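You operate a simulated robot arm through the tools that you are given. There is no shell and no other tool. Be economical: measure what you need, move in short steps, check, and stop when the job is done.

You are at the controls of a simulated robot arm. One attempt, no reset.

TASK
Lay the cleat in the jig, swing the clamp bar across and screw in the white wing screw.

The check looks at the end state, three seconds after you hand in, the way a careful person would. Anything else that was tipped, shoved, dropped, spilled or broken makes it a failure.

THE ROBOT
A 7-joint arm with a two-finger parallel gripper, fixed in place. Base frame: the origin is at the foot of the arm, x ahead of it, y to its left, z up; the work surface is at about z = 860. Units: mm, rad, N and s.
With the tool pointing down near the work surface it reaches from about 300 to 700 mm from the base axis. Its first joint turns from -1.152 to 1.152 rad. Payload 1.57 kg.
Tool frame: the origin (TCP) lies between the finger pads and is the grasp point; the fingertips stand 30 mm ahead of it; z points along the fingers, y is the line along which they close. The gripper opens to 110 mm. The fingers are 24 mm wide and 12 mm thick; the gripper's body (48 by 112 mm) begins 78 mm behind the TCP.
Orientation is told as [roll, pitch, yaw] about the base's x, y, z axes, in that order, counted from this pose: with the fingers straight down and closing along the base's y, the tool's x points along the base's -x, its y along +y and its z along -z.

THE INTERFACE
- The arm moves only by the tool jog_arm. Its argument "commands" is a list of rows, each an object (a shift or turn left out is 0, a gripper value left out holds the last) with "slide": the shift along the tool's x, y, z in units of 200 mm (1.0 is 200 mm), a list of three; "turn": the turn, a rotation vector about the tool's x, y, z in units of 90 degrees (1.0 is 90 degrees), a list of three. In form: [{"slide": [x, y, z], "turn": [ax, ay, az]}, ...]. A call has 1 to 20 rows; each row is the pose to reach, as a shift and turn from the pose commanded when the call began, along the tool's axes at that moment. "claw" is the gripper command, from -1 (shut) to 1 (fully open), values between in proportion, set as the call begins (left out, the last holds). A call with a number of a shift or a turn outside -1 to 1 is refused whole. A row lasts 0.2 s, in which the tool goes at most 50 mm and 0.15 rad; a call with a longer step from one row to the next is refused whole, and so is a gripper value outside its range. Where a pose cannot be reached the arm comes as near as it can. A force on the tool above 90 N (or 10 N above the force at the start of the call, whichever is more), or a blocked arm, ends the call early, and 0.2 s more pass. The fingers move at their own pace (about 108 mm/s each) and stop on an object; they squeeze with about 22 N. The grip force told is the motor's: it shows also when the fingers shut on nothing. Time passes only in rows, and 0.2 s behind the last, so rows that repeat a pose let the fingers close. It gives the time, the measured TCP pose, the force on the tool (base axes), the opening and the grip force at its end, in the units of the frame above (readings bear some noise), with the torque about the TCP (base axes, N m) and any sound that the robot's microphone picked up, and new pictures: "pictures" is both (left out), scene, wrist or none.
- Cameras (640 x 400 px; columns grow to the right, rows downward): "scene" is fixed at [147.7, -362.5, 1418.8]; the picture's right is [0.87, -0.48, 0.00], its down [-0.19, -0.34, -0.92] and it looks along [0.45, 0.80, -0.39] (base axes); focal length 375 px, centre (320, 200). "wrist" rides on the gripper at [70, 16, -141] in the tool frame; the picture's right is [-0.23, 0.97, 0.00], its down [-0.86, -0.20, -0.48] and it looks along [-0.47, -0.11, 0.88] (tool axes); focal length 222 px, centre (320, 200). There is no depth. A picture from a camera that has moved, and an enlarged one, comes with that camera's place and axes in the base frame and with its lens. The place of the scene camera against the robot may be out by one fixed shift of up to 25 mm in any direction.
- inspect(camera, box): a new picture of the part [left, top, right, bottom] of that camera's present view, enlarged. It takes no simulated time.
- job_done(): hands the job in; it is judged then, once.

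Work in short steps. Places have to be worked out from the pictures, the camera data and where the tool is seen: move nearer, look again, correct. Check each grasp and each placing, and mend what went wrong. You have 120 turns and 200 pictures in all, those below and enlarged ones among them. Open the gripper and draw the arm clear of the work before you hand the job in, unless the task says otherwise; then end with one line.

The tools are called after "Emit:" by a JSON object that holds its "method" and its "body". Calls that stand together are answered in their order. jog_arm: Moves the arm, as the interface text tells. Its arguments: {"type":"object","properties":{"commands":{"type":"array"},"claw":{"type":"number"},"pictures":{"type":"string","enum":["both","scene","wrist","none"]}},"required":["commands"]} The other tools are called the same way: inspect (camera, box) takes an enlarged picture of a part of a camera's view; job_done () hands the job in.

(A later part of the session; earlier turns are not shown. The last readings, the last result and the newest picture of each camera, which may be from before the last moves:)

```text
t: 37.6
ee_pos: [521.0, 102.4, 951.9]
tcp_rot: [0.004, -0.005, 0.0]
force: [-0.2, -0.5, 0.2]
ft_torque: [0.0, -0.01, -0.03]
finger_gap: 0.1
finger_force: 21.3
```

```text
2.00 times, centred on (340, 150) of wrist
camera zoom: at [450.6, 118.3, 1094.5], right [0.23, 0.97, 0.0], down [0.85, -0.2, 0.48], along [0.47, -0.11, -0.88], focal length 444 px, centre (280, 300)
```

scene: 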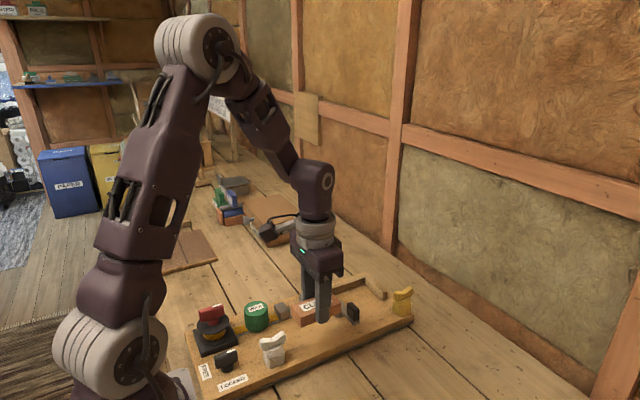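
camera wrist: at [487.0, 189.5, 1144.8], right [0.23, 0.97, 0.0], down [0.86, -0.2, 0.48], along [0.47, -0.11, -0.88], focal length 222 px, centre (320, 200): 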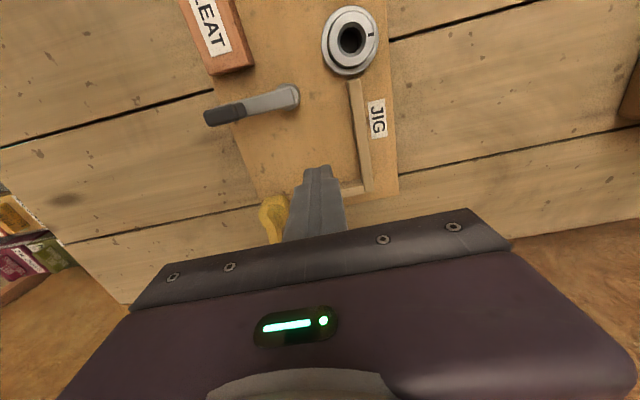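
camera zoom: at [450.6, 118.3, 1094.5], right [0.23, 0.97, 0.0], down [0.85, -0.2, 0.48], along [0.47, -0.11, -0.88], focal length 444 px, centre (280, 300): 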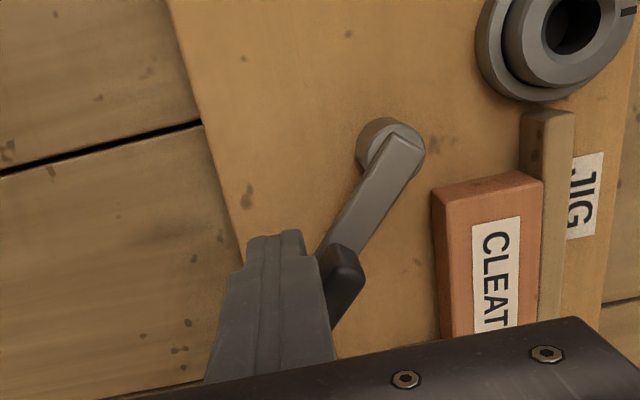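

The bar swings freely, now at about -40°. I continue to about +15°.

Emit:
{"method": "jog_arm", "body": {"commands": [{"slide": [-0.035, 0.02, 0]}, {"slide": [-0.068, 0.044, 0]}, {"slide": [-0.096, 0.073, 0]}, {"slide": [-0.121, 0.104, 0]}, {"slide": [-0.14, 0.139, 0]}, {"slide": [-0.157, 0.175, 0]}, {"slide": [-0.167, 0.214, 0]}, {"slide": [-0.173, 0.254, 0]}], "pictures": "none"}}

Emit:
{"method": "inspect", "body": {"camera": "scene", "box": [270, 250, 430, 350]}}

Emit:
{"method": "inspect", "body": {"camera": "wrist", "box": [200, 50, 480, 250]}}

```text
t: 39.4
ee_pos: [555.9, 153.1, 953.0]
tcp_rot: [0.005, -0.005, 0.0]
force: [0.4, -0.1, -0.2]
ft_torque: [-0.01, 0.01, 0.0]
finger_gap: 0.0
finger_force: 21.5
```

```text
4.00 times, centred on (350, 300) of scene
camera zoom: at [147.7, -362.6, 1418.8], right [0.87, -0.48, 0.0], down [-0.19, -0.34, -0.92], along [0.45, 0.8, -0.39], focal length 1500 px, centre (200, -200)
```

zoom: 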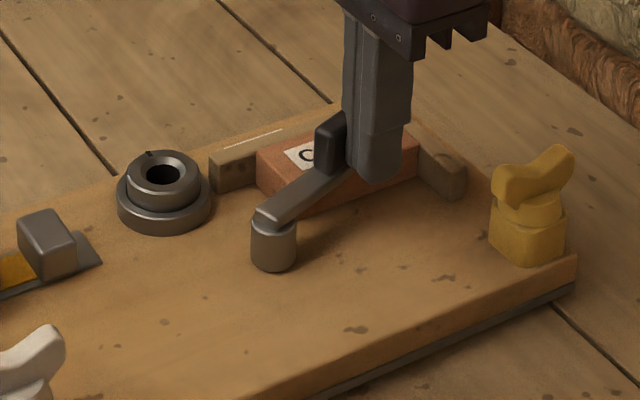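

```text
2.00 times, centred on (340, 150) of wrist
camera zoom: at [485.2, 169.5, 1094.4], right [0.23, 0.97, 0.0], down [0.85, -0.2, 0.48], along [0.47, -0.11, -0.88], focal length 444 px, centre (280, 300)
```

zoom: 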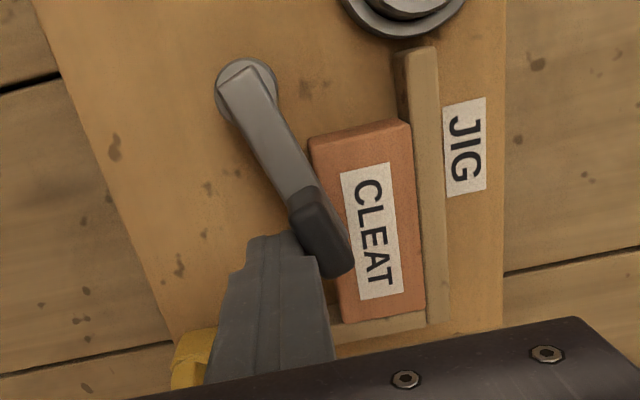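

The bar now rides over the cleat. I swing it on to about 45° in small steps.

Emit:
{"method": "jog_arm", "body": {"commands": [{"slide": [0.0, 0.04, 0]}, {"slide": [0.004, 0.08, 0]}, {"slide": [0.01, 0.105, 0]}, {"slide": [0.019, 0.131, 0]}], "pictures": "none"}}

Emit:
{"method": "inspect", "body": {"camera": "scene", "box": [270, 250, 430, 350]}}

Emit:
{"method": "inspect", "body": {"camera": "wrist", "box": [200, 50, 480, 250]}}

```text
t: 40.4
ee_pos: [553.3, 179.5, 952.3]
tcp_rot: [0.003, -0.006, 0.003]
force: [20.4, -16.4, -7.6]
ft_torque: [-0.35, -0.41, -0.04]
finger_gap: 0.1
finger_force: 21.1
```

```text
4.00 times, centred on (350, 300) of scene
camera zoom: at [148.4, -362.9, 1418.7], right [0.87, -0.48, 0.0], down [-0.19, -0.34, -0.92], along [0.45, 0.8, -0.39], focal length 1500 px, centre (200, -200)
```

zoom: 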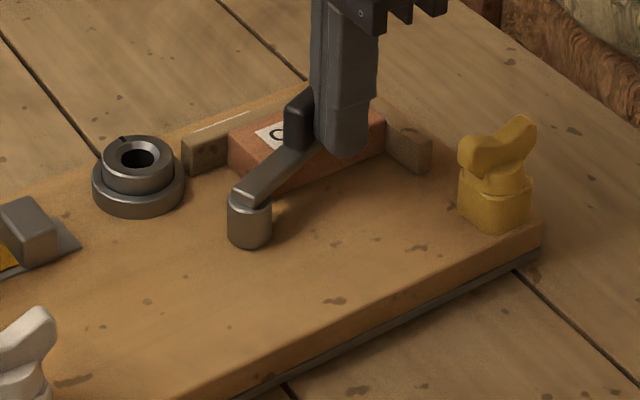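

```text
2.00 times, centred on (340, 150) of wrist
camera zoom: at [482.0, 195.6, 1094.5], right [0.23, 0.97, 0.01], down [0.85, -0.2, 0.48], along [0.47, -0.1, -0.88], focal length 444 px, centre (280, 300)
```

zoom: 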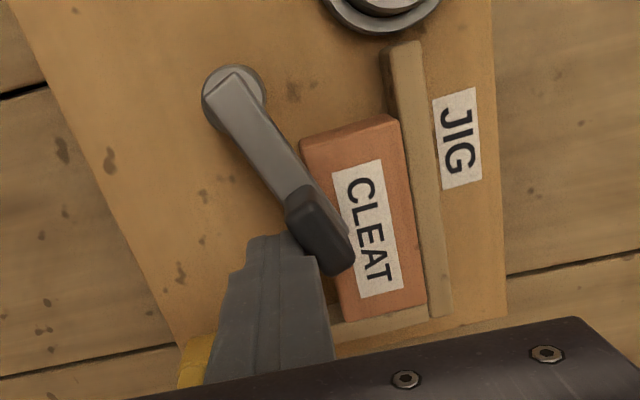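

The force rose to 26 N and the whole board shifted some millimetres: the bar has reached a hard stop at about 25–30°. I stop pushing, draw back and look.

Emit:
{"method": "jog_arm", "body": {"commands": [{"slide": [-0.01, -0.04, 0]}, {"slide": [-0.02, -0.08, 0]}, {"slide": [-0.02, -0.1, -0.1]}, {"slide": [-0.02, -0.1, -0.25]}, {"slide": [-0.02, -0.1, -0.45]}], "pictures": "both"}}

Emit:
{"method": "inspect", "body": {"camera": "scene", "box": [180, 260, 430, 400]}}

Emit:
{"method": "inspect", "body": {"camera": "wrist", "box": [200, 50, 480, 250]}}

```text
t: 41.6
ee_pos: [556.7, 160.3, 1043.0]
tcp_rot: [0.003, -0.002, 0.001]
force: [-0.4, -0.6, -0.8]
ft_torque: [0.0, -0.03, 0.02]
finger_gap: 0.0
finger_force: 21.7
camera wrist: at [485.4, 176.1, 1185.1], right [0.23, 0.97, 0.0], down [0.85, -0.2, 0.48], along [0.47, -0.1, -0.88], focal length 222 px, centre (320, 200)
```

scene: 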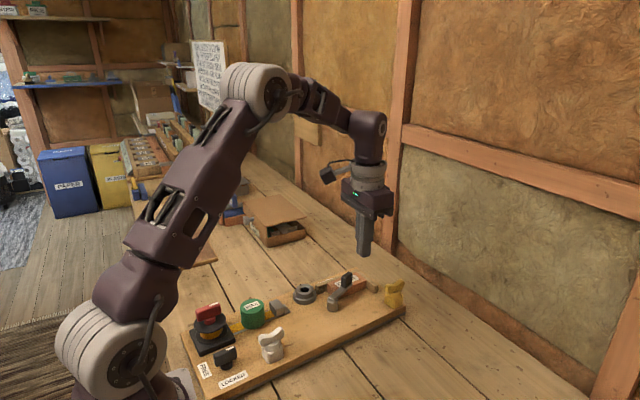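
wrist: 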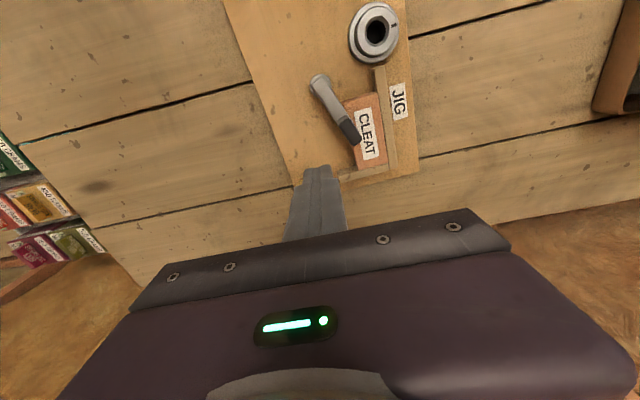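

```text
2.56 times, centred on (305, 330) of scene
camera zoom: at [147.7, -362.5, 1418.8], right [0.87, -0.48, 0.0], down [-0.19, -0.34, -0.92], along [0.45, 0.8, -0.39], focal length 960 px, centre (358, -133)
```

zoom: 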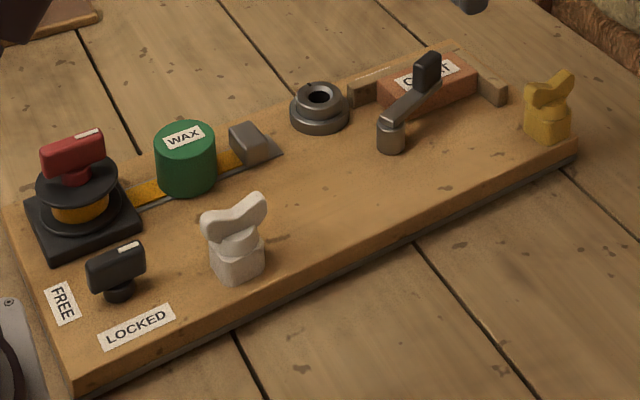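

```text
2.00 times, centred on (340, 150) of wrist
camera zoom: at [485.4, 176.1, 1185.1], right [0.23, 0.97, 0.0], down [0.85, -0.2, 0.48], along [0.47, -0.1, -0.88], focal length 444 px, centre (280, 300)
```

zoom: 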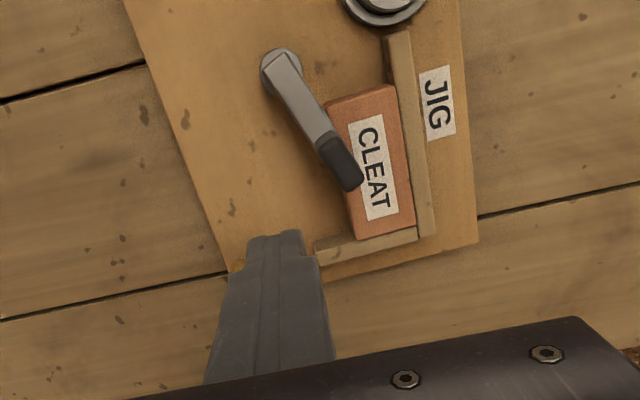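

The board has turned about 3° with everything still standing on it. I look closely at how the bar lies on the cleat.

Emit:
{"method": "inspect", "body": {"camera": "scene", "box": [310, 255, 410, 325]}}

Emit:
{"method": "inspect", "body": {"camera": "wrist", "box": [290, 50, 430, 190]}}

```text
5.71 times, centred on (360, 290) of scene
camera zoom: at [147.7, -362.5, 1418.8], right [0.87, -0.48, 0.0], down [-0.19, -0.34, -0.92], along [0.45, 0.8, -0.39], focal length 2142 px, centre (91, -314)
```

zoom: 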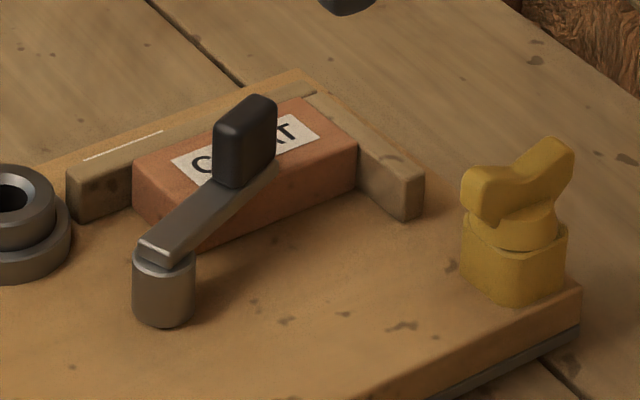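

```text
2.86 times, centred on (360, 120) of wrist
camera zoom: at [485.4, 176.1, 1185.1], right [0.23, 0.97, 0.0], down [0.85, -0.2, 0.48], along [0.47, -0.1, -0.88], focal length 635 px, centre (206, 429)
```

zoom: 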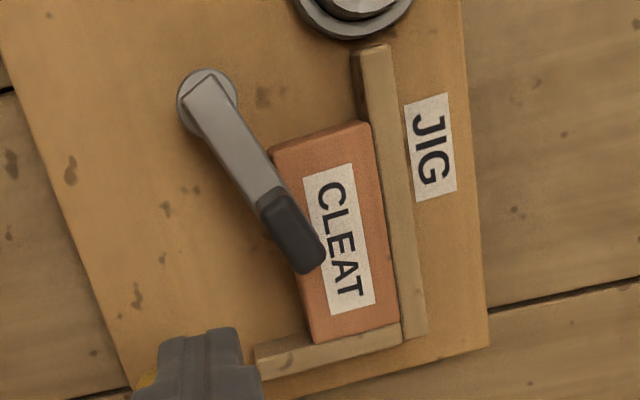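

The bar's end and knob lie over the cleat and the cleat is still in its corner, so the swing is at its stop. Next is the white wing screw at about (330,112): I go above it with the gripper half open.

Emit:
{"method": "jog_arm", "body": {"commands": [{"slide": [0.22, -0.05, 0]}, {"slide": [0.44, -0.1, 0]}, {"slide": [0.66, -0.15, 0]}, {"slide": [0.88, -0.2, 0]}, {"slide": [1.0, -0.24, 0]}], "claw": 0.0, "pictures": "none"}}

Emit:
{"method": "jog_arm", "body": {"commands": [{"slide": [0.1, 0, 0]}, {"slide": [0.13, 0, 0]}, {"slide": [0.13, 0, 0]}], "pictures": "none"}}

Emit:
{"method": "inspect", "body": {"camera": "wrist", "box": [200, 50, 480, 250]}}

Emit:
{"method": "inspect", "body": {"camera": "scene", "box": [220, 300, 320, 390]}}

```text
t: 42.8
ee_pos: [354.7, 111.4, 1041.1]
tcp_rot: [0.003, -0.007, 0.0]
force: [-0.4, 0.0, 0.3]
ft_torque: [-0.01, -0.02, 0.0]
finger_gap: 55.1
finger_force: 0.0
```

```text
t: 43.6
ee_pos: [329.0, 111.6, 1040.8]
tcp_rot: [0.003, -0.003, -0.001]
force: [-0.7, -0.8, -0.1]
ft_torque: [0.04, -0.02, -0.03]
finger_gap: 54.9
finger_force: 0.1
```

```text
2.00 times, centred on (340, 150) of wrist
camera zoom: at [258.6, 127.6, 1183.4], right [0.23, 0.97, 0.0], down [0.85, -0.2, 0.48], along [0.47, -0.11, -0.88], focal length 444 px, centre (280, 300)
```

zoom: 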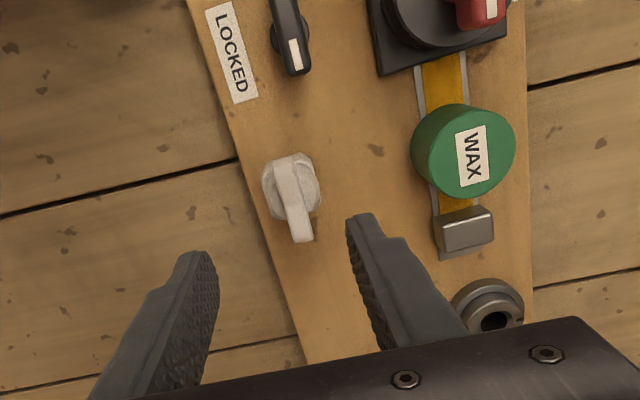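

```text
4.44 times, centred on (270, 345) of scene
camera zoom: at [147.7, -362.5, 1418.8], right [0.87, -0.48, 0.0], down [-0.19, -0.34, -0.92], along [0.45, 0.8, -0.39], focal length 1666 px, centre (542, -444)
```

zoom: 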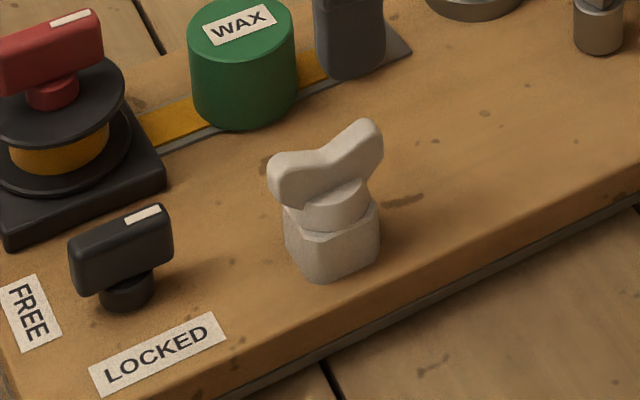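

The wing lies along x, its centre about (332,117.5), so closing along y grips it. I lower until the tips are at about z=918, just above its collar.

Emit:
{"method": "jog_arm", "body": {"commands": [{"slide": [-0.015, 0.03, 0.15]}, {"slide": [-0.015, 0.03, 0.3]}, {"slide": [-0.015, 0.03, 0.4]}, {"slide": [-0.015, 0.03, 0.465]}, {"slide": [-0.015, 0.03, 0.465]}], "pictures": "none"}}

Emit:
{"method": "inspect", "body": {"camera": "wrist", "box": [200, 50, 480, 250]}}

Emit:
{"method": "inspect", "body": {"camera": "scene", "box": [220, 300, 320, 390]}}

```text
t: 44.8
ee_pos: [333.3, 118.9, 947.3]
tcp_rot: [0.002, -0.005, 0.001]
force: [0.3, -0.1, 0.2]
ft_torque: [-0.03, 0.02, 0.02]
finger_gap: 54.9
finger_force: 0.3
```

```text
2.00 times, centred on (340, 150) of wrist
camera zoom: at [262.1, 133.6, 1090.0], right [0.23, 0.97, 0.0], down [0.85, -0.2, 0.48], along [0.47, -0.11, -0.88], focal length 444 px, centre (280, 300)
```

zoom: 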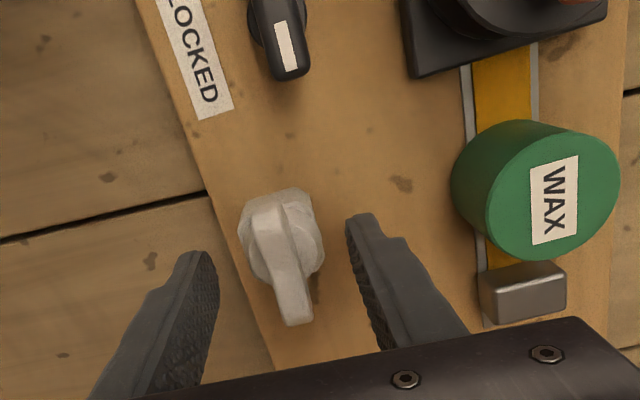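

```text
4.44 times, centred on (270, 345) of scene
camera zoom: at [147.7, -362.5, 1418.8], right [0.87, -0.48, 0.0], down [-0.19, -0.34, -0.92], along [0.45, 0.8, -0.39], focal length 1666 px, centre (542, -444)
```

zoom: 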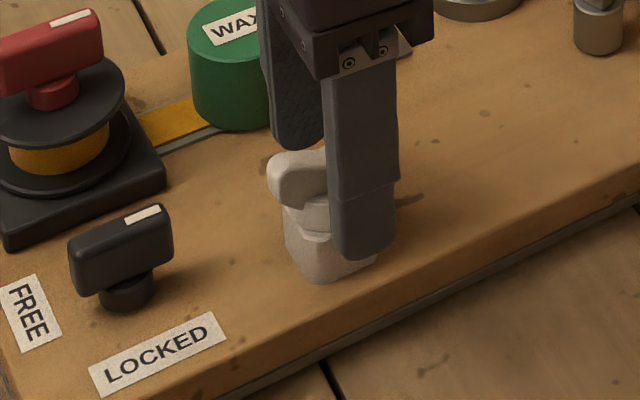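

The fingers straddle the wing. I close.

Emit:
{"method": "jog_arm", "body": {"commands": [{}, {}, {}, {}], "claw": -1, "pictures": "none"}}

Emit:
{"method": "inspect", "body": {"camera": "scene", "box": [220, 300, 320, 390]}}

Emit:
{"method": "inspect", "body": {"camera": "wrist", "box": [200, 50, 480, 250]}}

```text
t: 45.8
ee_pos: [332.6, 117.6, 946.7]
tcp_rot: [0.003, -0.004, -0.002]
force: [0.8, 0.2, 1.1]
ft_torque: [-0.01, -0.03, -0.02]
finger_gap: 28.5
finger_force: 22.0
```

```text
4.44 times, centred on (270, 345) of scene
camera zoom: at [147.7, -362.5, 1418.8], right [0.87, -0.48, 0.0], down [-0.19, -0.34, -0.92], along [0.45, 0.8, -0.39], focal length 1666 px, centre (542, -444)
```

zoom: 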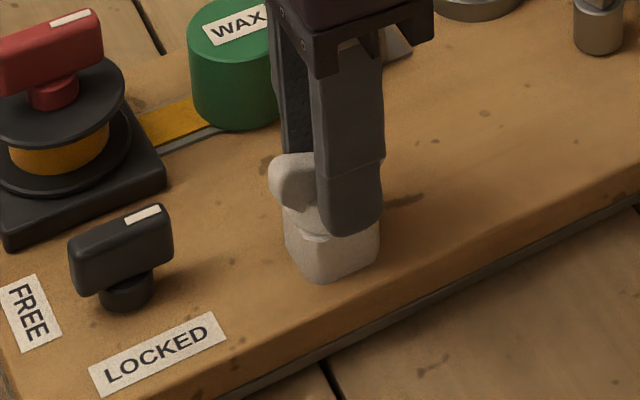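

```text
2.00 times, centred on (340, 150) of wrist
camera zoom: at [262.2, 133.6, 1090.2], right [0.23, 0.97, 0.0], down [0.85, -0.2, 0.48], along [0.47, -0.11, -0.88], focal length 444 px, centre (280, 300)
```

zoom: 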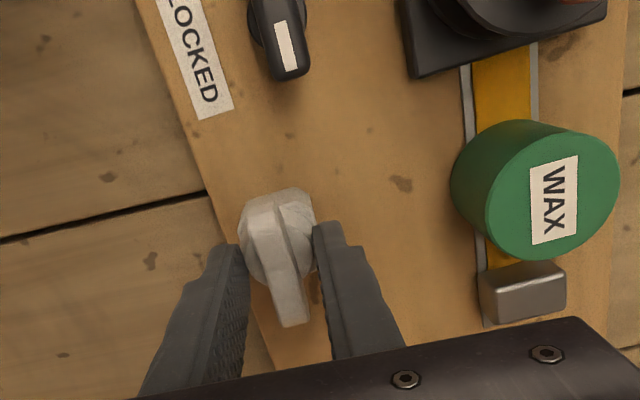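

The gap is 28.5, so the fingers hold the round collar rather than the wing. I open, rise 9 mm and close again on the wing itself.

Emit:
{"method": "jog_arm", "body": {"commands": [{}, {"slide": [0, 0, -0.02]}, {"slide": [0, 0, -0.045]}, {"slide": [0, 0, -0.045]}], "claw": -0.2, "pictures": "none"}}

Emit:
{"method": "jog_arm", "body": {"commands": [{}, {}, {}, {}], "claw": -1, "pictures": "none"}}

Emit:
{"method": "inspect", "body": {"camera": "scene", "box": [220, 300, 320, 390]}}

Emit:
{"method": "inspect", "body": {"camera": "wrist", "box": [200, 50, 480, 250]}}

```text
t: 46.8
ee_pos: [333.7, 118.0, 956.0]
tcp_rot: [0.004, -0.002, 0.001]
force: [0.5, -0.2, -0.7]
ft_torque: [0.01, 0.0, -0.01]
finger_gap: 44.2
finger_force: 0.0
```

```text
t: 47.8
ee_pos: [332.6, 117.6, 956.6]
tcp_rot: [0.003, -0.003, 0.0]
force: [0.0, -0.3, 2.9]
ft_torque: [-0.05, -0.05, -0.02]
finger_gap: 10.6
finger_force: 22.1
```

```text
4.44 times, centred on (270, 345) of scene
camera zoom: at [147.7, -362.6, 1418.8], right [0.87, -0.48, 0.0], down [-0.19, -0.34, -0.92], along [0.45, 0.8, -0.39], focal length 1666 px, centre (542, -444)
```

zoom: 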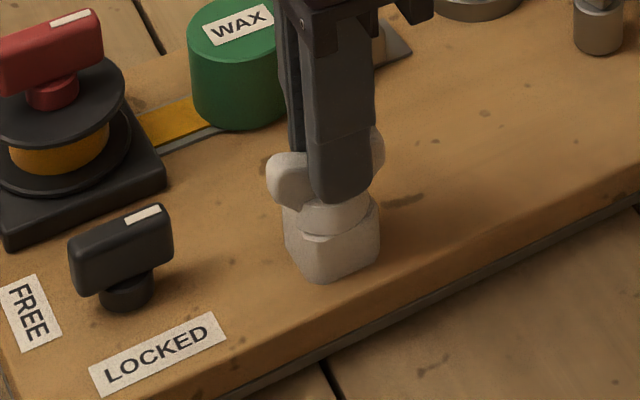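

```text
2.00 times, centred on (340, 150) of wrist
camera zoom: at [262.3, 133.7, 1099.2], right [0.23, 0.97, 0.0], down [0.85, -0.2, 0.48], along [0.47, -0.11, -0.88], focal length 444 px, centre (280, 300)
```

zoom: 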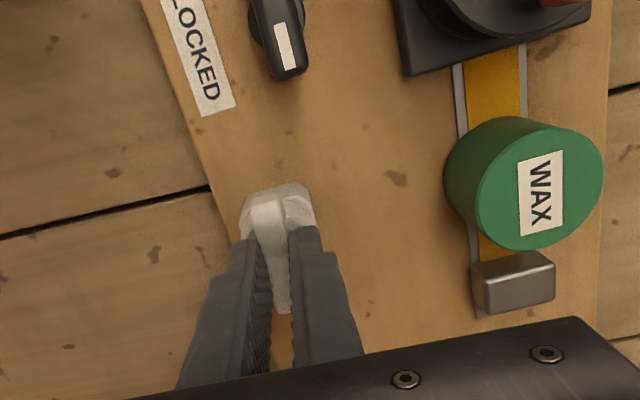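

The wing is gripped squarely with a 10.6 mm gap, the tips just above the collar. I try a slow lift.

Emit:
{"method": "jog_arm", "body": {"commands": [{"slide": [0, 0, -0.003]}, {"slide": [0, 0, -0.008]}, {"slide": [0, 0, -0.014]}, {"slide": [0, 0, -0.02]}, {"slide": [0, 0, -0.026]}], "pictures": "none"}}

Emit:
{"method": "inspect", "body": {"camera": "scene", "box": [220, 300, 320, 390]}}

```text
t: 49.0
ee_pos: [333.0, 117.2, 962.1]
tcp_rot: [0.003, -0.005, 0.0]
force: [-0.2, -0.2, -0.2]
ft_torque: [0.0, -0.02, -0.02]
finger_gap: 10.5
finger_force: 21.8
```

```text
4.44 times, centred on (270, 345) of scene
camera zoom: at [147.7, -362.5, 1418.8], right [0.87, -0.48, 0.0], down [-0.19, -0.34, -0.92], along [0.45, 0.8, -0.39], focal length 1666 px, centre (542, -444)
```

zoom: 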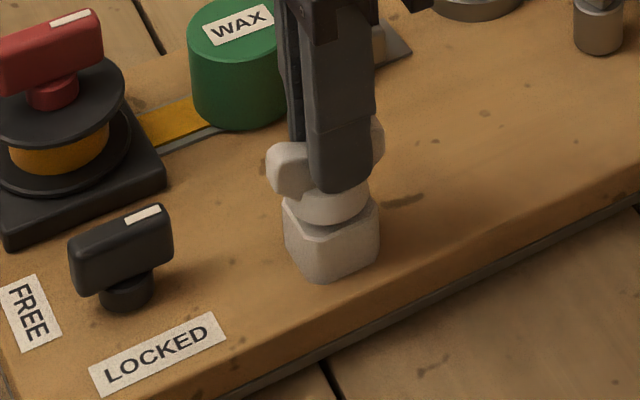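

The screw rises out of its square holder freely. I keep lifting gently to see the shank.

Emit:
{"method": "jog_arm", "body": {"commands": [{"slide": [0, 0, -0.006]}, {"slide": [0, 0, -0.018]}, {"slide": [0, 0, -0.04]}, {"slide": [0, 0, -0.07]}, {"slide": [0, 0, -0.1]}, {"slide": [0, 0, -0.13]}, {"slide": [0, 0, -0.16]}, {"slide": [0, 0, -0.19]}, {"slide": [0, 0, -0.22]}, {"slide": [0, 0, -0.25]}, {"slide": [0, 0, -0.27]}, {"slide": [0, 0, -0.285]}, {"slide": [0, 0, -0.29]}], "pictures": "none"}}

Emit:
{"method": "inspect", "body": {"camera": "scene", "box": [220, 270, 320, 390]}}

Emit:
{"method": "inspect", "body": {"camera": "wrist", "box": [200, 50, 480, 250]}}

```text
t: 51.8
ee_pos: [332.1, 116.9, 1020.8]
tcp_rot: [0.004, -0.003, 0.0]
force: [0.0, 0.3, 0.2]
ft_torque: [0.01, 0.01, -0.04]
finger_gap: 10.7
finger_force: 22.0
```

```text
3.33 times, centred on (270, 330) of scene
camera zoom: at [147.7, -362.5, 1418.8], right [0.87, -0.48, 0.0], down [-0.19, -0.34, -0.92], along [0.45, 0.8, -0.39], focal length 1250 px, centre (487, -233)
```

zoom: 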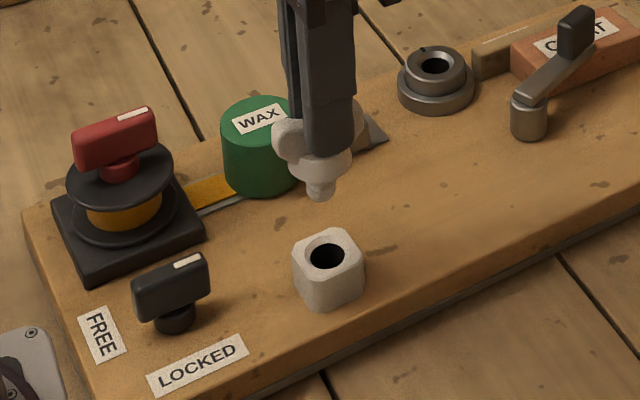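

```text
2.00 times, centred on (340, 150) of wrist
camera zoom: at [262.0, 133.1, 1163.0], right [0.23, 0.97, 0.0], down [0.85, -0.2, 0.48], along [0.47, -0.11, -0.88], focal length 444 px, centre (280, 300)
```

zoom: 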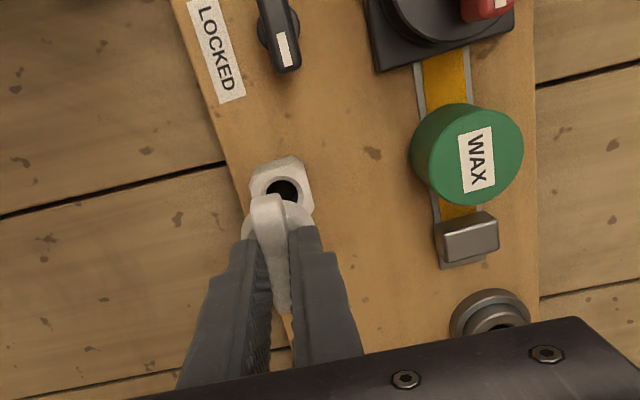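

The screw is held, with a short shank. The holder's hole in this view tells me exactly where the screw axis projects, so I enlarge it as the reference for lining up over the boss.

Emit:
{"method": "inspect", "body": {"camera": "wrist", "box": [310, 120, 370, 170]}}

```text
8.00 times, centred on (340, 145) of wrist
camera zoom: at [262.0, 133.1, 1163.0], right [0.23, 0.97, 0.0], down [0.85, -0.2, 0.48], along [0.47, -0.11, -0.88], focal length 1777 px, centre (160, 640)
```

zoom: 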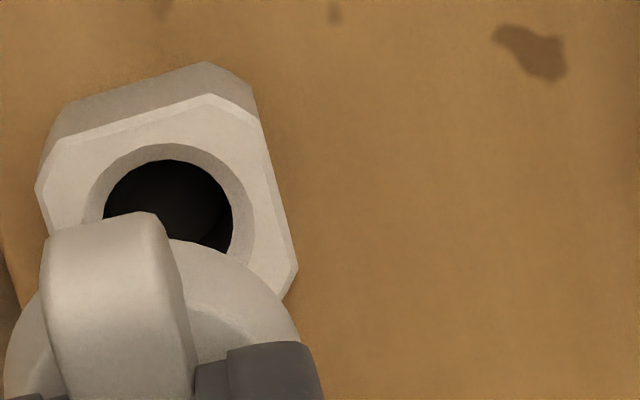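

The reference pixel is about (321,148). I carry the screw, x first and then y, to above the boss at about (459,239).

Emit:
{"method": "jog_arm", "body": {"commands": [{"slide": [-0.01, 0, 0]}, {"slide": [-0.04, 0, 0]}, {"slide": [-0.09, 0, 0]}, {"slide": [-0.15, 0.0, 0]}, {"slide": [-0.21, 0.02, 0]}, {"slide": [-0.27, 0.05, 0]}, {"slide": [-0.33, 0.09, 0]}, {"slide": [-0.39, 0.13, 0]}, {"slide": [-0.45, 0.18, 0]}, {"slide": [-0.51, 0.23, 0]}, {"slide": [-0.56, 0.29, 0]}, {"slide": [-0.6, 0.35, 0]}, {"slide": [-0.625, 0.41, 0]}, {"slide": [-0.633, 0.47, 0]}, {"slide": [-0.633, 0.53, 0]}, {"slide": [-0.633, 0.575, 0]}, {"slide": [-0.633, 0.6, 0]}, {"slide": [-0.633, 0.61, 0]}], "pictures": "none"}}

Emit:
{"method": "inspect", "body": {"camera": "wrist", "box": [200, 50, 480, 250]}}

Emit:
{"method": "inspect", "body": {"camera": "scene", "box": [260, 230, 400, 330]}}

```text
t: 55.6
ee_pos: [459.7, 239.4, 1020.0]
tcp_rot: [0.002, -0.004, -0.001]
force: [0.8, 0.3, -0.7]
ft_torque: [0.04, 0.03, 0.0]
finger_gap: 10.7
finger_force: 21.9
```

```text
2.00 times, centred on (340, 150) of wrist
camera zoom: at [388.4, 255.5, 1163.3], right [0.23, 0.97, 0.0], down [0.85, -0.2, 0.48], along [0.47, -0.11, -0.88], focal length 444 px, centre (280, 300)
```

zoom: 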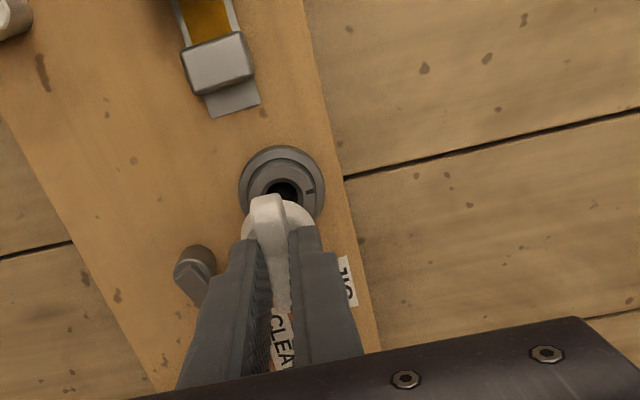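

```text
4.00 times, centred on (330, 280) of scene
camera zoom: at [147.7, -362.5, 1418.8], right [0.87, -0.48, 0.0], down [-0.19, -0.34, -0.92], along [0.45, 0.8, -0.39], focal length 1500 px, centre (280, -120)
```

zoom: 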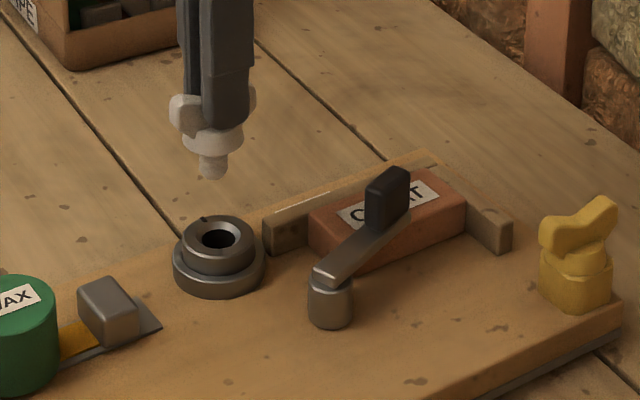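

Very near alignment. I enlarge the boss as I did with the holder.

Emit:
{"method": "inspect", "body": {"camera": "wrist", "box": [310, 120, 370, 170]}}

```text
8.00 times, centred on (340, 145) of wrist
camera zoom: at [388.4, 255.5, 1163.3], right [0.23, 0.97, 0.0], down [0.85, -0.2, 0.48], along [0.47, -0.11, -0.88], focal length 1777 px, centre (160, 640)
```

zoom: 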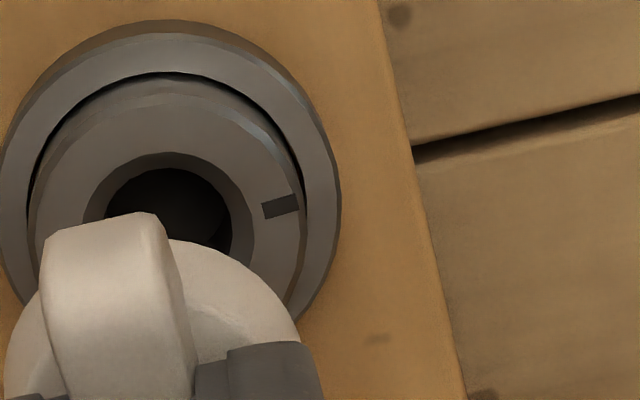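

The boss hole is within about 1.2 mm of the reference. I correct (+1.3 mm x, +0.8 mm y) and lower toward it to just above first contact.

Emit:
{"method": "jog_arm", "body": {"commands": [{"slide": [-0.0065, 0.004, 0.01]}, {"slide": [-0.0065, 0.004, 0.04]}, {"slide": [-0.0065, 0.004, 0.08]}, {"slide": [-0.0065, 0.004, 0.12]}, {"slide": [-0.0065, 0.004, 0.16]}, {"slide": [-0.0065, 0.004, 0.19]}, {"slide": [-0.0065, 0.004, 0.205]}, {"slide": [-0.0065, 0.004, 0.205]}], "pictures": "none"}}

Emit:
{"method": "inspect", "body": {"camera": "scene", "box": [275, 255, 345, 310]}}

Emit:
{"method": "inspect", "body": {"camera": "wrist", "box": [290, 110, 390, 190]}}

```text
t: 57.4
ee_pos: [460.2, 239.9, 979.1]
tcp_rot: [0.004, -0.002, 0.0]
force: [-0.1, -0.5, -0.9]
ft_torque: [0.0, 0.01, -0.03]
finger_gap: 10.7
finger_force: 21.8
```

```text
7.27 times, centred on (310, 282) of scene
camera zoom: at [147.7, -362.5, 1418.8], right [0.87, -0.48, 0.0], down [-0.19, -0.34, -0.92], along [0.45, 0.8, -0.39], focal length 2726 px, centre (393, -400)
```

zoom: 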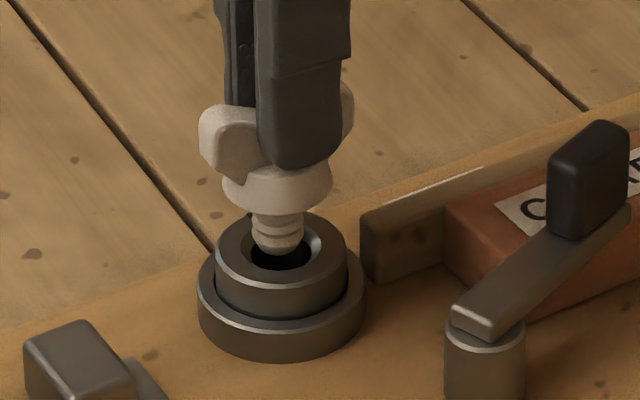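

```text
5.00 times, centred on (340, 150) of wrist
camera zoom: at [390.0, 256.2, 1122.6], right [0.23, 0.97, 0.0], down [0.85, -0.2, 0.48], along [0.47, -0.11, -0.88], focal length 1111 px, centre (220, 450)
```

zoom: 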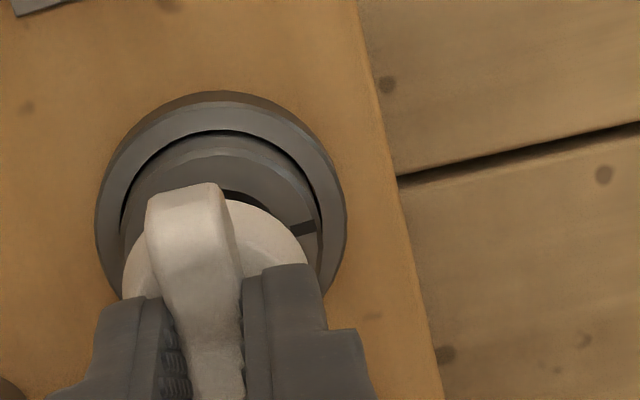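

The scene view shows the shank about 1 mm left of the boss axis. I trim by +0.8 mm x and -0.4 mm y, then lower in small steps.

Emit:
{"method": "jog_arm", "body": {"commands": [{"slide": [-0.004, -0.002, 0]}, {"slide": [-0.004, -0.002, 0.01]}, {"slide": [-0.004, -0.002, 0.02]}, {"slide": [-0.004, -0.002, 0.03]}, {"slide": [-0.004, -0.002, 0.035]}], "pictures": "none"}}

Emit:
{"method": "inspect", "body": {"camera": "scene", "box": [275, 255, 345, 310]}}

```text
t: 58.6
ee_pos: [461.3, 240.5, 972.8]
tcp_rot: [0.005, -0.003, 0.0]
force: [0.0, 0.0, -0.8]
ft_torque: [0.0, 0.03, -0.02]
finger_gap: 11.0
finger_force: 21.8
```

```text
7.27 times, centred on (310, 282) of scene
camera zoom: at [147.7, -362.5, 1418.8], right [0.87, -0.48, 0.0], down [-0.19, -0.34, -0.92], along [0.45, 0.8, -0.39], focal length 2726 px, centre (393, -400)
```

zoom: 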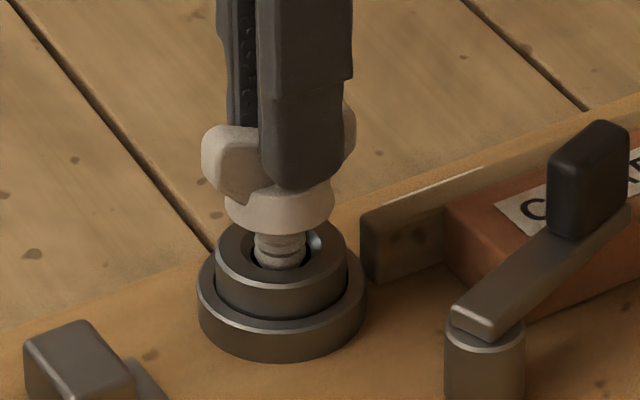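

The shank tip is entering the hole with no force. I lower on.

Emit:
{"method": "jog_arm", "body": {"commands": [{"slide": [0, 0, 0.005]}, {"slide": [0, 0, 0.01]}, {"slide": [0, 0, 0.015]}], "pictures": "none"}}

Emit:
{"method": "inspect", "body": {"camera": "scene", "box": [275, 255, 345, 310]}}

```text
t: 59.4
ee_pos: [461.2, 238.9, 969.7]
tcp_rot: [0.002, -0.003, -0.002]
force: [0.1, 0.6, -0.6]
ft_torque: [0.01, -0.04, -0.04]
finger_gap: 10.8
finger_force: 21.8
```

```text
7.27 times, centred on (310, 282) of scene
camera zoom: at [147.7, -362.5, 1418.8], right [0.87, -0.48, 0.0], down [-0.19, -0.34, -0.92], along [0.45, 0.8, -0.39], focal length 2726 px, centre (393, -400)
```

zoom: 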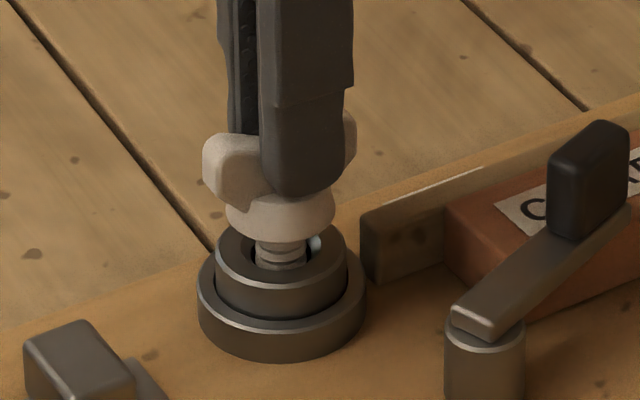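

Emit:
{"method": "jog_arm", "body": {"commands": [{"slide": [0, 0, 0.005]}, {"slide": [0, 0, 0.01]}, {"slide": [0, 0, 0.015]}], "pictures": "none"}}

Emit:
{"method": "inspect", "body": {"camera": "scene", "box": [275, 255, 345, 310]}}

```text
t: 60.2
ee_pos: [461.0, 240.6, 966.6]
tcp_rot: [0.004, -0.003, -0.001]
force: [0.3, -0.4, -0.6]
ft_torque: [0.02, 0.01, 0.04]
finger_gap: 10.6
finger_force: 21.8
```

```text
7.27 times, centred on (310, 282) of scene
camera zoom: at [147.7, -362.5, 1418.8], right [0.87, -0.48, 0.0], down [-0.19, -0.34, -0.92], along [0.45, 0.8, -0.39], focal length 2726 px, centre (393, -400)
```

zoom: 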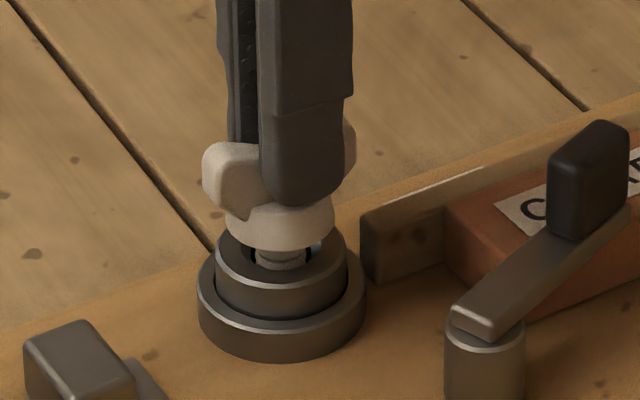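

Emit:
{"method": "jog_arm", "body": {"commands": [{"slide": [0, 0, 0.004]}, {"slide": [0, 0, 0.008]}, {"slide": [0, 0, 0.012]}], "pictures": "none"}}

Emit:
{"method": "inspect", "body": {"camera": "scene", "box": [275, 255, 345, 310]}}

```text
t: 61.0
ee_pos: [461.9, 239.6, 965.4]
tcp_rot: [0.003, -0.004, 0.0]
force: [-0.4, -0.1, 0.3]
ft_torque: [0.0, -0.02, 0.0]
finger_gap: 10.9
finger_force: 21.9
```

```text
7.27 times, centred on (310, 282) of scene
camera zoom: at [147.7, -362.5, 1418.8], right [0.87, -0.48, 0.0], down [-0.19, -0.34, -0.92], along [0.45, 0.8, -0.39], focal length 2726 px, centre (393, -400)
```

zoom: 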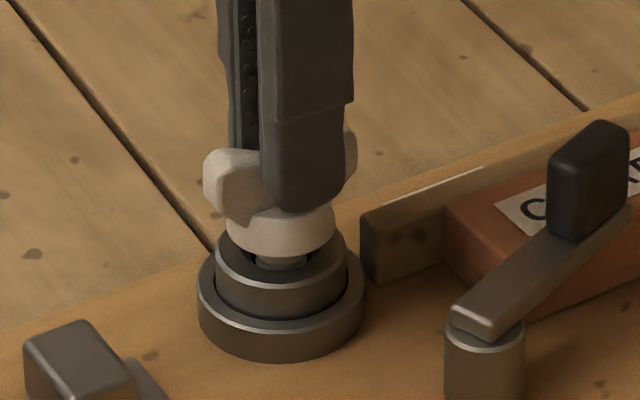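

Emit:
{"method": "jog_arm", "body": {"commands": [{"slide": [0, 0, 0.004]}, {"slide": [0, 0, 0.008]}], "pictures": "none"}}

```text
t: 61.6
ee_pos: [461.2, 240.2, 963.4]
tcp_rot: [0.003, -0.003, -0.001]
force: [0.8, -0.2, 0.0]
ft_torque: [-0.02, 0.02, 0.0]
finger_gap: 10.6
finger_force: 22.4
```

Emit:
{"method": "jog_arm", "body": {"commands": [{"slide": [0, 0, 0.004]}, {"slide": [0, 0, 0.008]}, {"slide": [0, 0, 0.01]}], "pictures": "none"}}

Emit:
{"method": "inspect", "body": {"camera": "scene", "box": [275, 255, 345, 310]}}

```text
t: 62.4
ee_pos: [461.0, 240.1, 961.3]
tcp_rot: [0.003, -0.002, -0.001]
force: [0.2, -0.2, -0.8]
ft_torque: [0.0, 0.01, 0.0]
finger_gap: 10.6
finger_force: 21.3
```

```text
7.27 times, centred on (310, 282) of scene
camera zoom: at [147.7, -362.5, 1418.8], right [0.87, -0.48, 0.0], down [-0.19, -0.34, -0.92], along [0.45, 0.8, -0.39], focal length 2726 px, centre (393, -400)
```

zoom: 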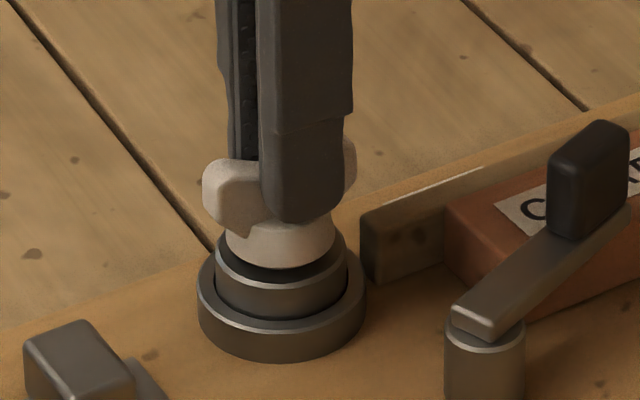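

Emit:
{"method": "jog_arm", "body": {"commands": [{"slide": [0, 0, 0.004]}, {"slide": [0, 0, 0.008]}, {"slide": [0, 0, 0.012]}], "pictures": "none"}}

```text
t: 63.2
ee_pos: [460.8, 238.5, 958.4]
tcp_rot: [0.003, -0.003, 0.0]
force: [-0.2, 0.0, 0.0]
ft_torque: [0.01, 0.01, 0.0]
finger_gap: 10.5
finger_force: 22.3
```

Emit:
{"method": "jog_arm", "body": {"commands": [{"slide": [0, 0, 0.004]}, {"slide": [0, 0, 0.008]}], "pictures": "none"}}

Emit:
{"method": "inspect", "body": {"camera": "scene", "box": [275, 255, 345, 310]}}

```text
t: 63.8
ee_pos: [460.4, 239.7, 957.2]
tcp_rot: [0.004, -0.004, 0.0]
force: [-2.3, -2.4, 10.8]
ft_torque: [-0.06, 0.14, -0.01]
finger_gap: 10.6
finger_force: 21.9
```

```text
7.27 times, centred on (310, 282) of scene
camera zoom: at [147.5, -362.7, 1418.8], right [0.87, -0.48, 0.0], down [-0.19, -0.34, -0.92], along [0.45, 0.8, -0.39], focal length 2726 px, centre (393, -400)
```

zoom: 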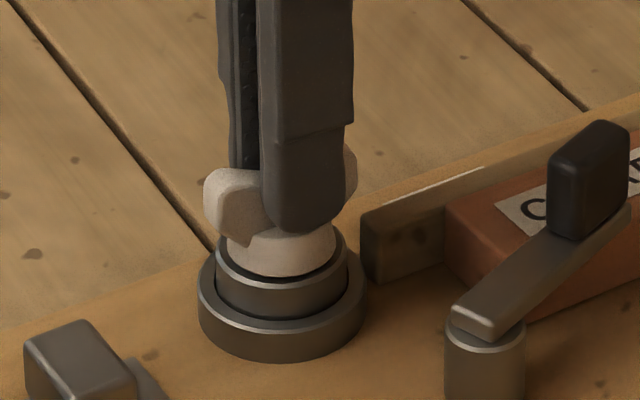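

It touched down at z≈957 (10.8 N). I turn clockwise 45° and watch the torque and axial force.

Emit:
{"method": "jog_arm", "body": {"commands": [{"turn": [0, 0, 0.08]}, {"turn": [0, 0, 0.16]}, {"turn": [0, 0, 0.24]}, {"turn": [0, 0, 0.32]}, {"turn": [0, 0, 0.4]}, {"turn": [0, 0, 0.5]}], "pictures": "none"}}

Emit:
{"method": "inspect", "body": {"camera": "scene", "box": [275, 255, 345, 310]}}

Emit:
{"method": "inspect", "body": {"camera": "wrist", "box": [200, 50, 480, 250]}}

```text
refused: row 6 steps farther than a row can; nothing moved
```

```text
7.27 times, centred on (310, 282) of scene
camera zoom: at [147.5, -362.7, 1418.8], right [0.87, -0.48, 0.0], down [-0.19, -0.34, -0.92], along [0.45, 0.8, -0.39], focal length 2726 px, centre (393, -400)
```

zoom: 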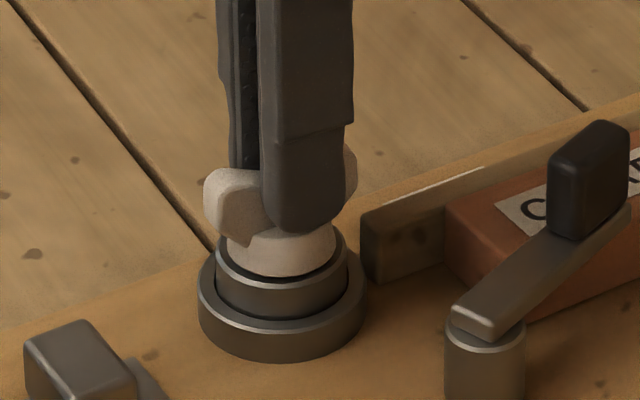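

```text
2.00 times, centred on (340, 150) of wrist
camera zoom: at [390.5, 255.8, 1100.0], right [0.23, 0.97, 0.0], down [0.85, -0.2, 0.48], along [0.47, -0.11, -0.88], focal length 444 px, centre (280, 300)
```

zoom: 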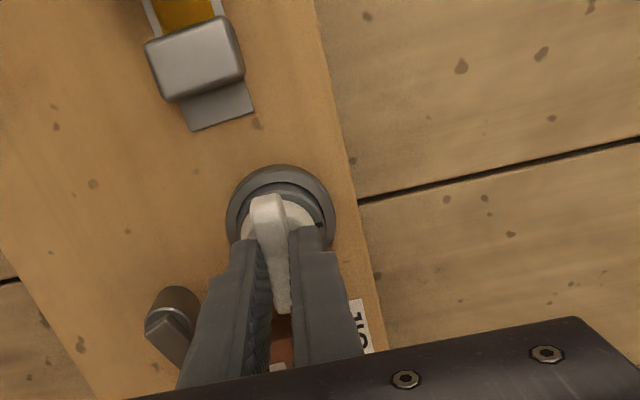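

The last step was too large for one row. I repeat with even steps.

Emit:
{"method": "jog_arm", "body": {"commands": [{"turn": [0, 0, 0.08]}, {"turn": [0, 0, 0.16]}, {"turn": [0, 0, 0.24]}, {"turn": [0, 0, 0.32]}, {"turn": [0, 0, 0.4]}], "pictures": "none"}}

Emit:
{"method": "inspect", "body": {"camera": "scene", "box": [275, 255, 345, 310]}}

Emit:
{"method": "inspect", "body": {"camera": "wrist", "box": [200, 50, 480, 250]}}

```text
t: 65.0
ee_pos: [461.1, 238.7, 957.1]
tcp_rot: [0.004, -0.002, -0.63]
force: [-7.1, -9.9, 7.9]
ft_torque: [-0.38, 0.15, 0.07]
finger_gap: 10.9
finger_force: 21.7
```

```text
7.27 times, centred on (310, 282) of scene
camera zoom: at [147.4, -362.9, 1418.8], right [0.87, -0.48, 0.0], down [-0.19, -0.34, -0.92], along [0.45, 0.8, -0.39], focal length 2726 px, centre (393, -400)
```

zoom: 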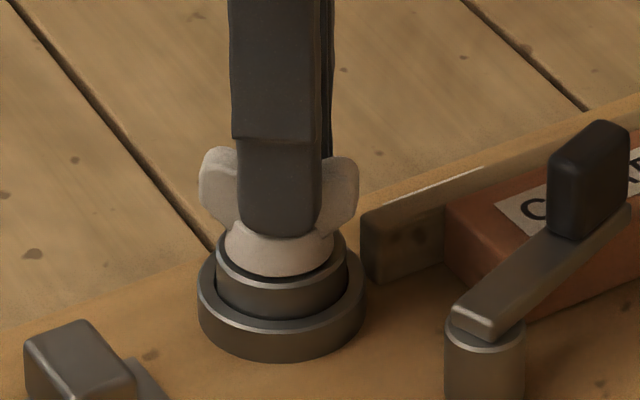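

```text
2.00 times, centred on (340, 150) of wrist
camera zoom: at [413.1, 293.2, 1099.8], right [0.76, 0.65, 0.0], down [0.57, -0.67, 0.48], along [0.31, -0.36, -0.88], focal length 444 px, centre (280, 300)
```

zoom: 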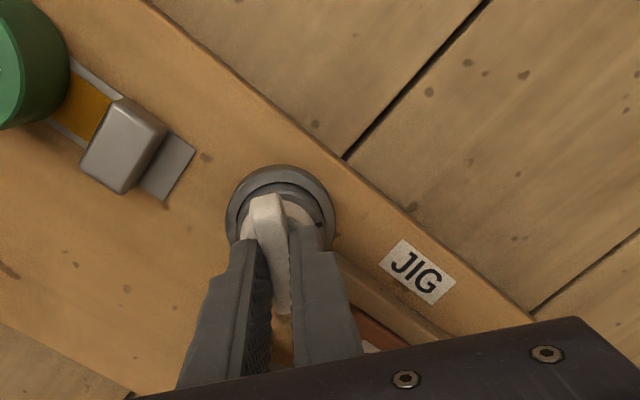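

Emit:
{"method": "inspect", "body": {"camera": "wrist", "box": [300, 125, 360, 175]}}

```text
8.00 times, centred on (330, 150) of wrist
camera zoom: at [413.1, 293.2, 1099.8], right [0.76, 0.65, 0.0], down [0.57, -0.67, 0.48], along [0.31, -0.36, -0.88], focal length 1777 px, centre (240, 600)
```

zoom: 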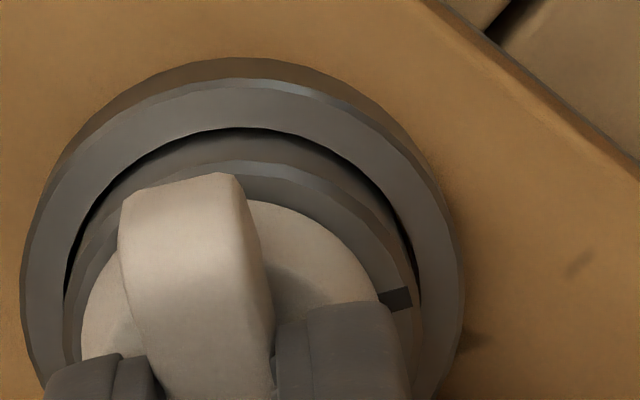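

The tick on the boss's inner ring turned with the screw, so the screw is coupled to a turning ring. I trim the side load slightly and keep turning clockwise.

Emit:
{"method": "jog_arm", "body": {"commands": [{"slide": [0.0005, -0.003, 0]}, {"slide": [0.0005, -0.003, 0], "turn": [0, 0, 0.08]}, {"slide": [0.0005, -0.003, 0], "turn": [0, 0, 0.16]}, {"slide": [0.0005, -0.003, 0], "turn": [0, 0, 0.24]}, {"slide": [0.0005, -0.003, 0], "turn": [0, 0, 0.32]}, {"slide": [0.0005, -0.003, 0], "turn": [0, 0, 0.4]}, {"slide": [0.0005, -0.003, 0], "turn": [0, 0, 0.48]}, {"slide": [0.0005, -0.003, 0], "turn": [0, 0, 0.56]}, {"slide": [0.0005, -0.003, 0], "turn": [0, 0, 0.6]}], "pictures": "none"}}

Emit:
{"method": "inspect", "body": {"camera": "scene", "box": [260, 245, 420, 345]}}

Emit:
{"method": "inspect", "body": {"camera": "wrist", "box": [280, 110, 380, 190]}}

```text
t: 67.0
ee_pos: [457.9, 240.2, 958.8]
tcp_rot: [0.001, 0.001, -1.573]
force: [-22.3, -10.1, 2.0]
ft_torque: [-0.58, 0.6, 0.01]
finger_gap: 10.5
finger_force: 22.6
```

```text
4.00 times, centred on (340, 295) of scene
camera zoom: at [147.1, -362.8, 1418.8], right [0.87, -0.48, 0.0], down [-0.19, -0.34, -0.92], along [0.45, 0.8, -0.39], focal length 1500 px, centre (240, -180)
```

zoom: 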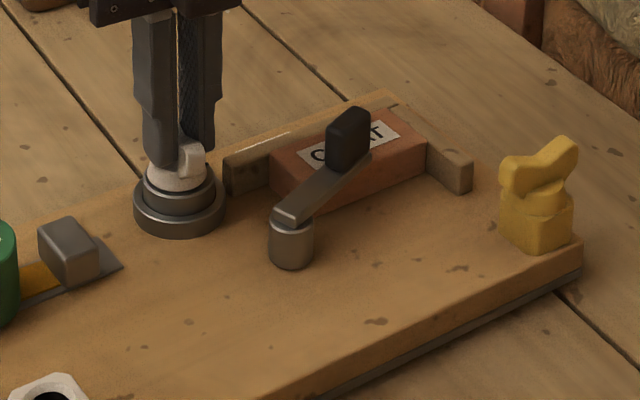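

```text
5.00 times, centred on (330, 150) of wrist
camera zoom: at [475.0, 308.6, 1099.7], right [0.97, -0.23, 0.0], down [-0.2, -0.86, 0.48], along [-0.11, -0.46, -0.88], focal length 1111 px, centre (270, 450)
```

zoom: 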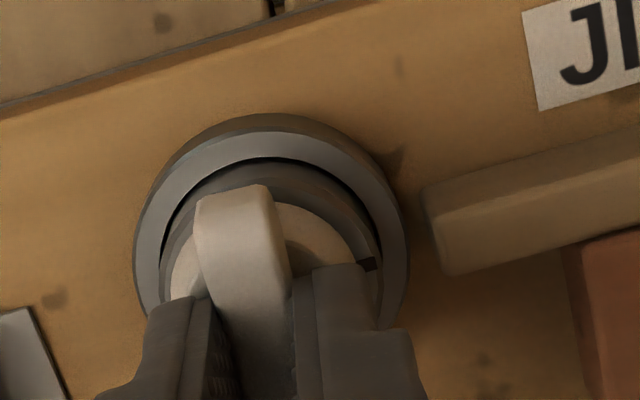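

Side load has grown to 24 N because the screw axis sits about 2 mm off the tool axis. I relieve it (-2 mm x, -1 mm y) and ease down 0.6 mm, as the axial force has dropped.

Emit:
{"method": "jog_arm", "body": {"commands": [{"slide": [-0.002, -0.005, 0]}, {"slide": [-0.005, -0.01, 0.002]}, {"slide": [-0.005, -0.01, 0.003]}], "pictures": "none"}}

```text
t: 67.8
ee_pos: [458.4, 238.9, 958.1]
tcp_rot: [0.005, 0.004, -1.571]
force: [-11.9, -1.0, -5.9]
ft_torque: [-0.22, 0.36, 0.02]
finger_gap: 10.8
finger_force: 21.6
```

The tool is now pulled downward, so the thread is drawing the screw in. I relieve more -x and follow down.

Emit:
{"method": "jog_arm", "body": {"commands": [{"slide": [0, -0.004, 0.002]}, {"slide": [0, -0.008, 0.004]}, {"slide": [0, -0.008, 0.004]}], "pictures": "none"}}

```text
t: 68.6
ee_pos: [459.1, 237.6, 955.6]
tcp_rot: [0.008, 0.006, -1.572]
force: [-1.7, 3.5, 14.8]
ft_torque: [0.01, 0.07, 0.02]
finger_gap: 10.6
finger_force: 22.1
```

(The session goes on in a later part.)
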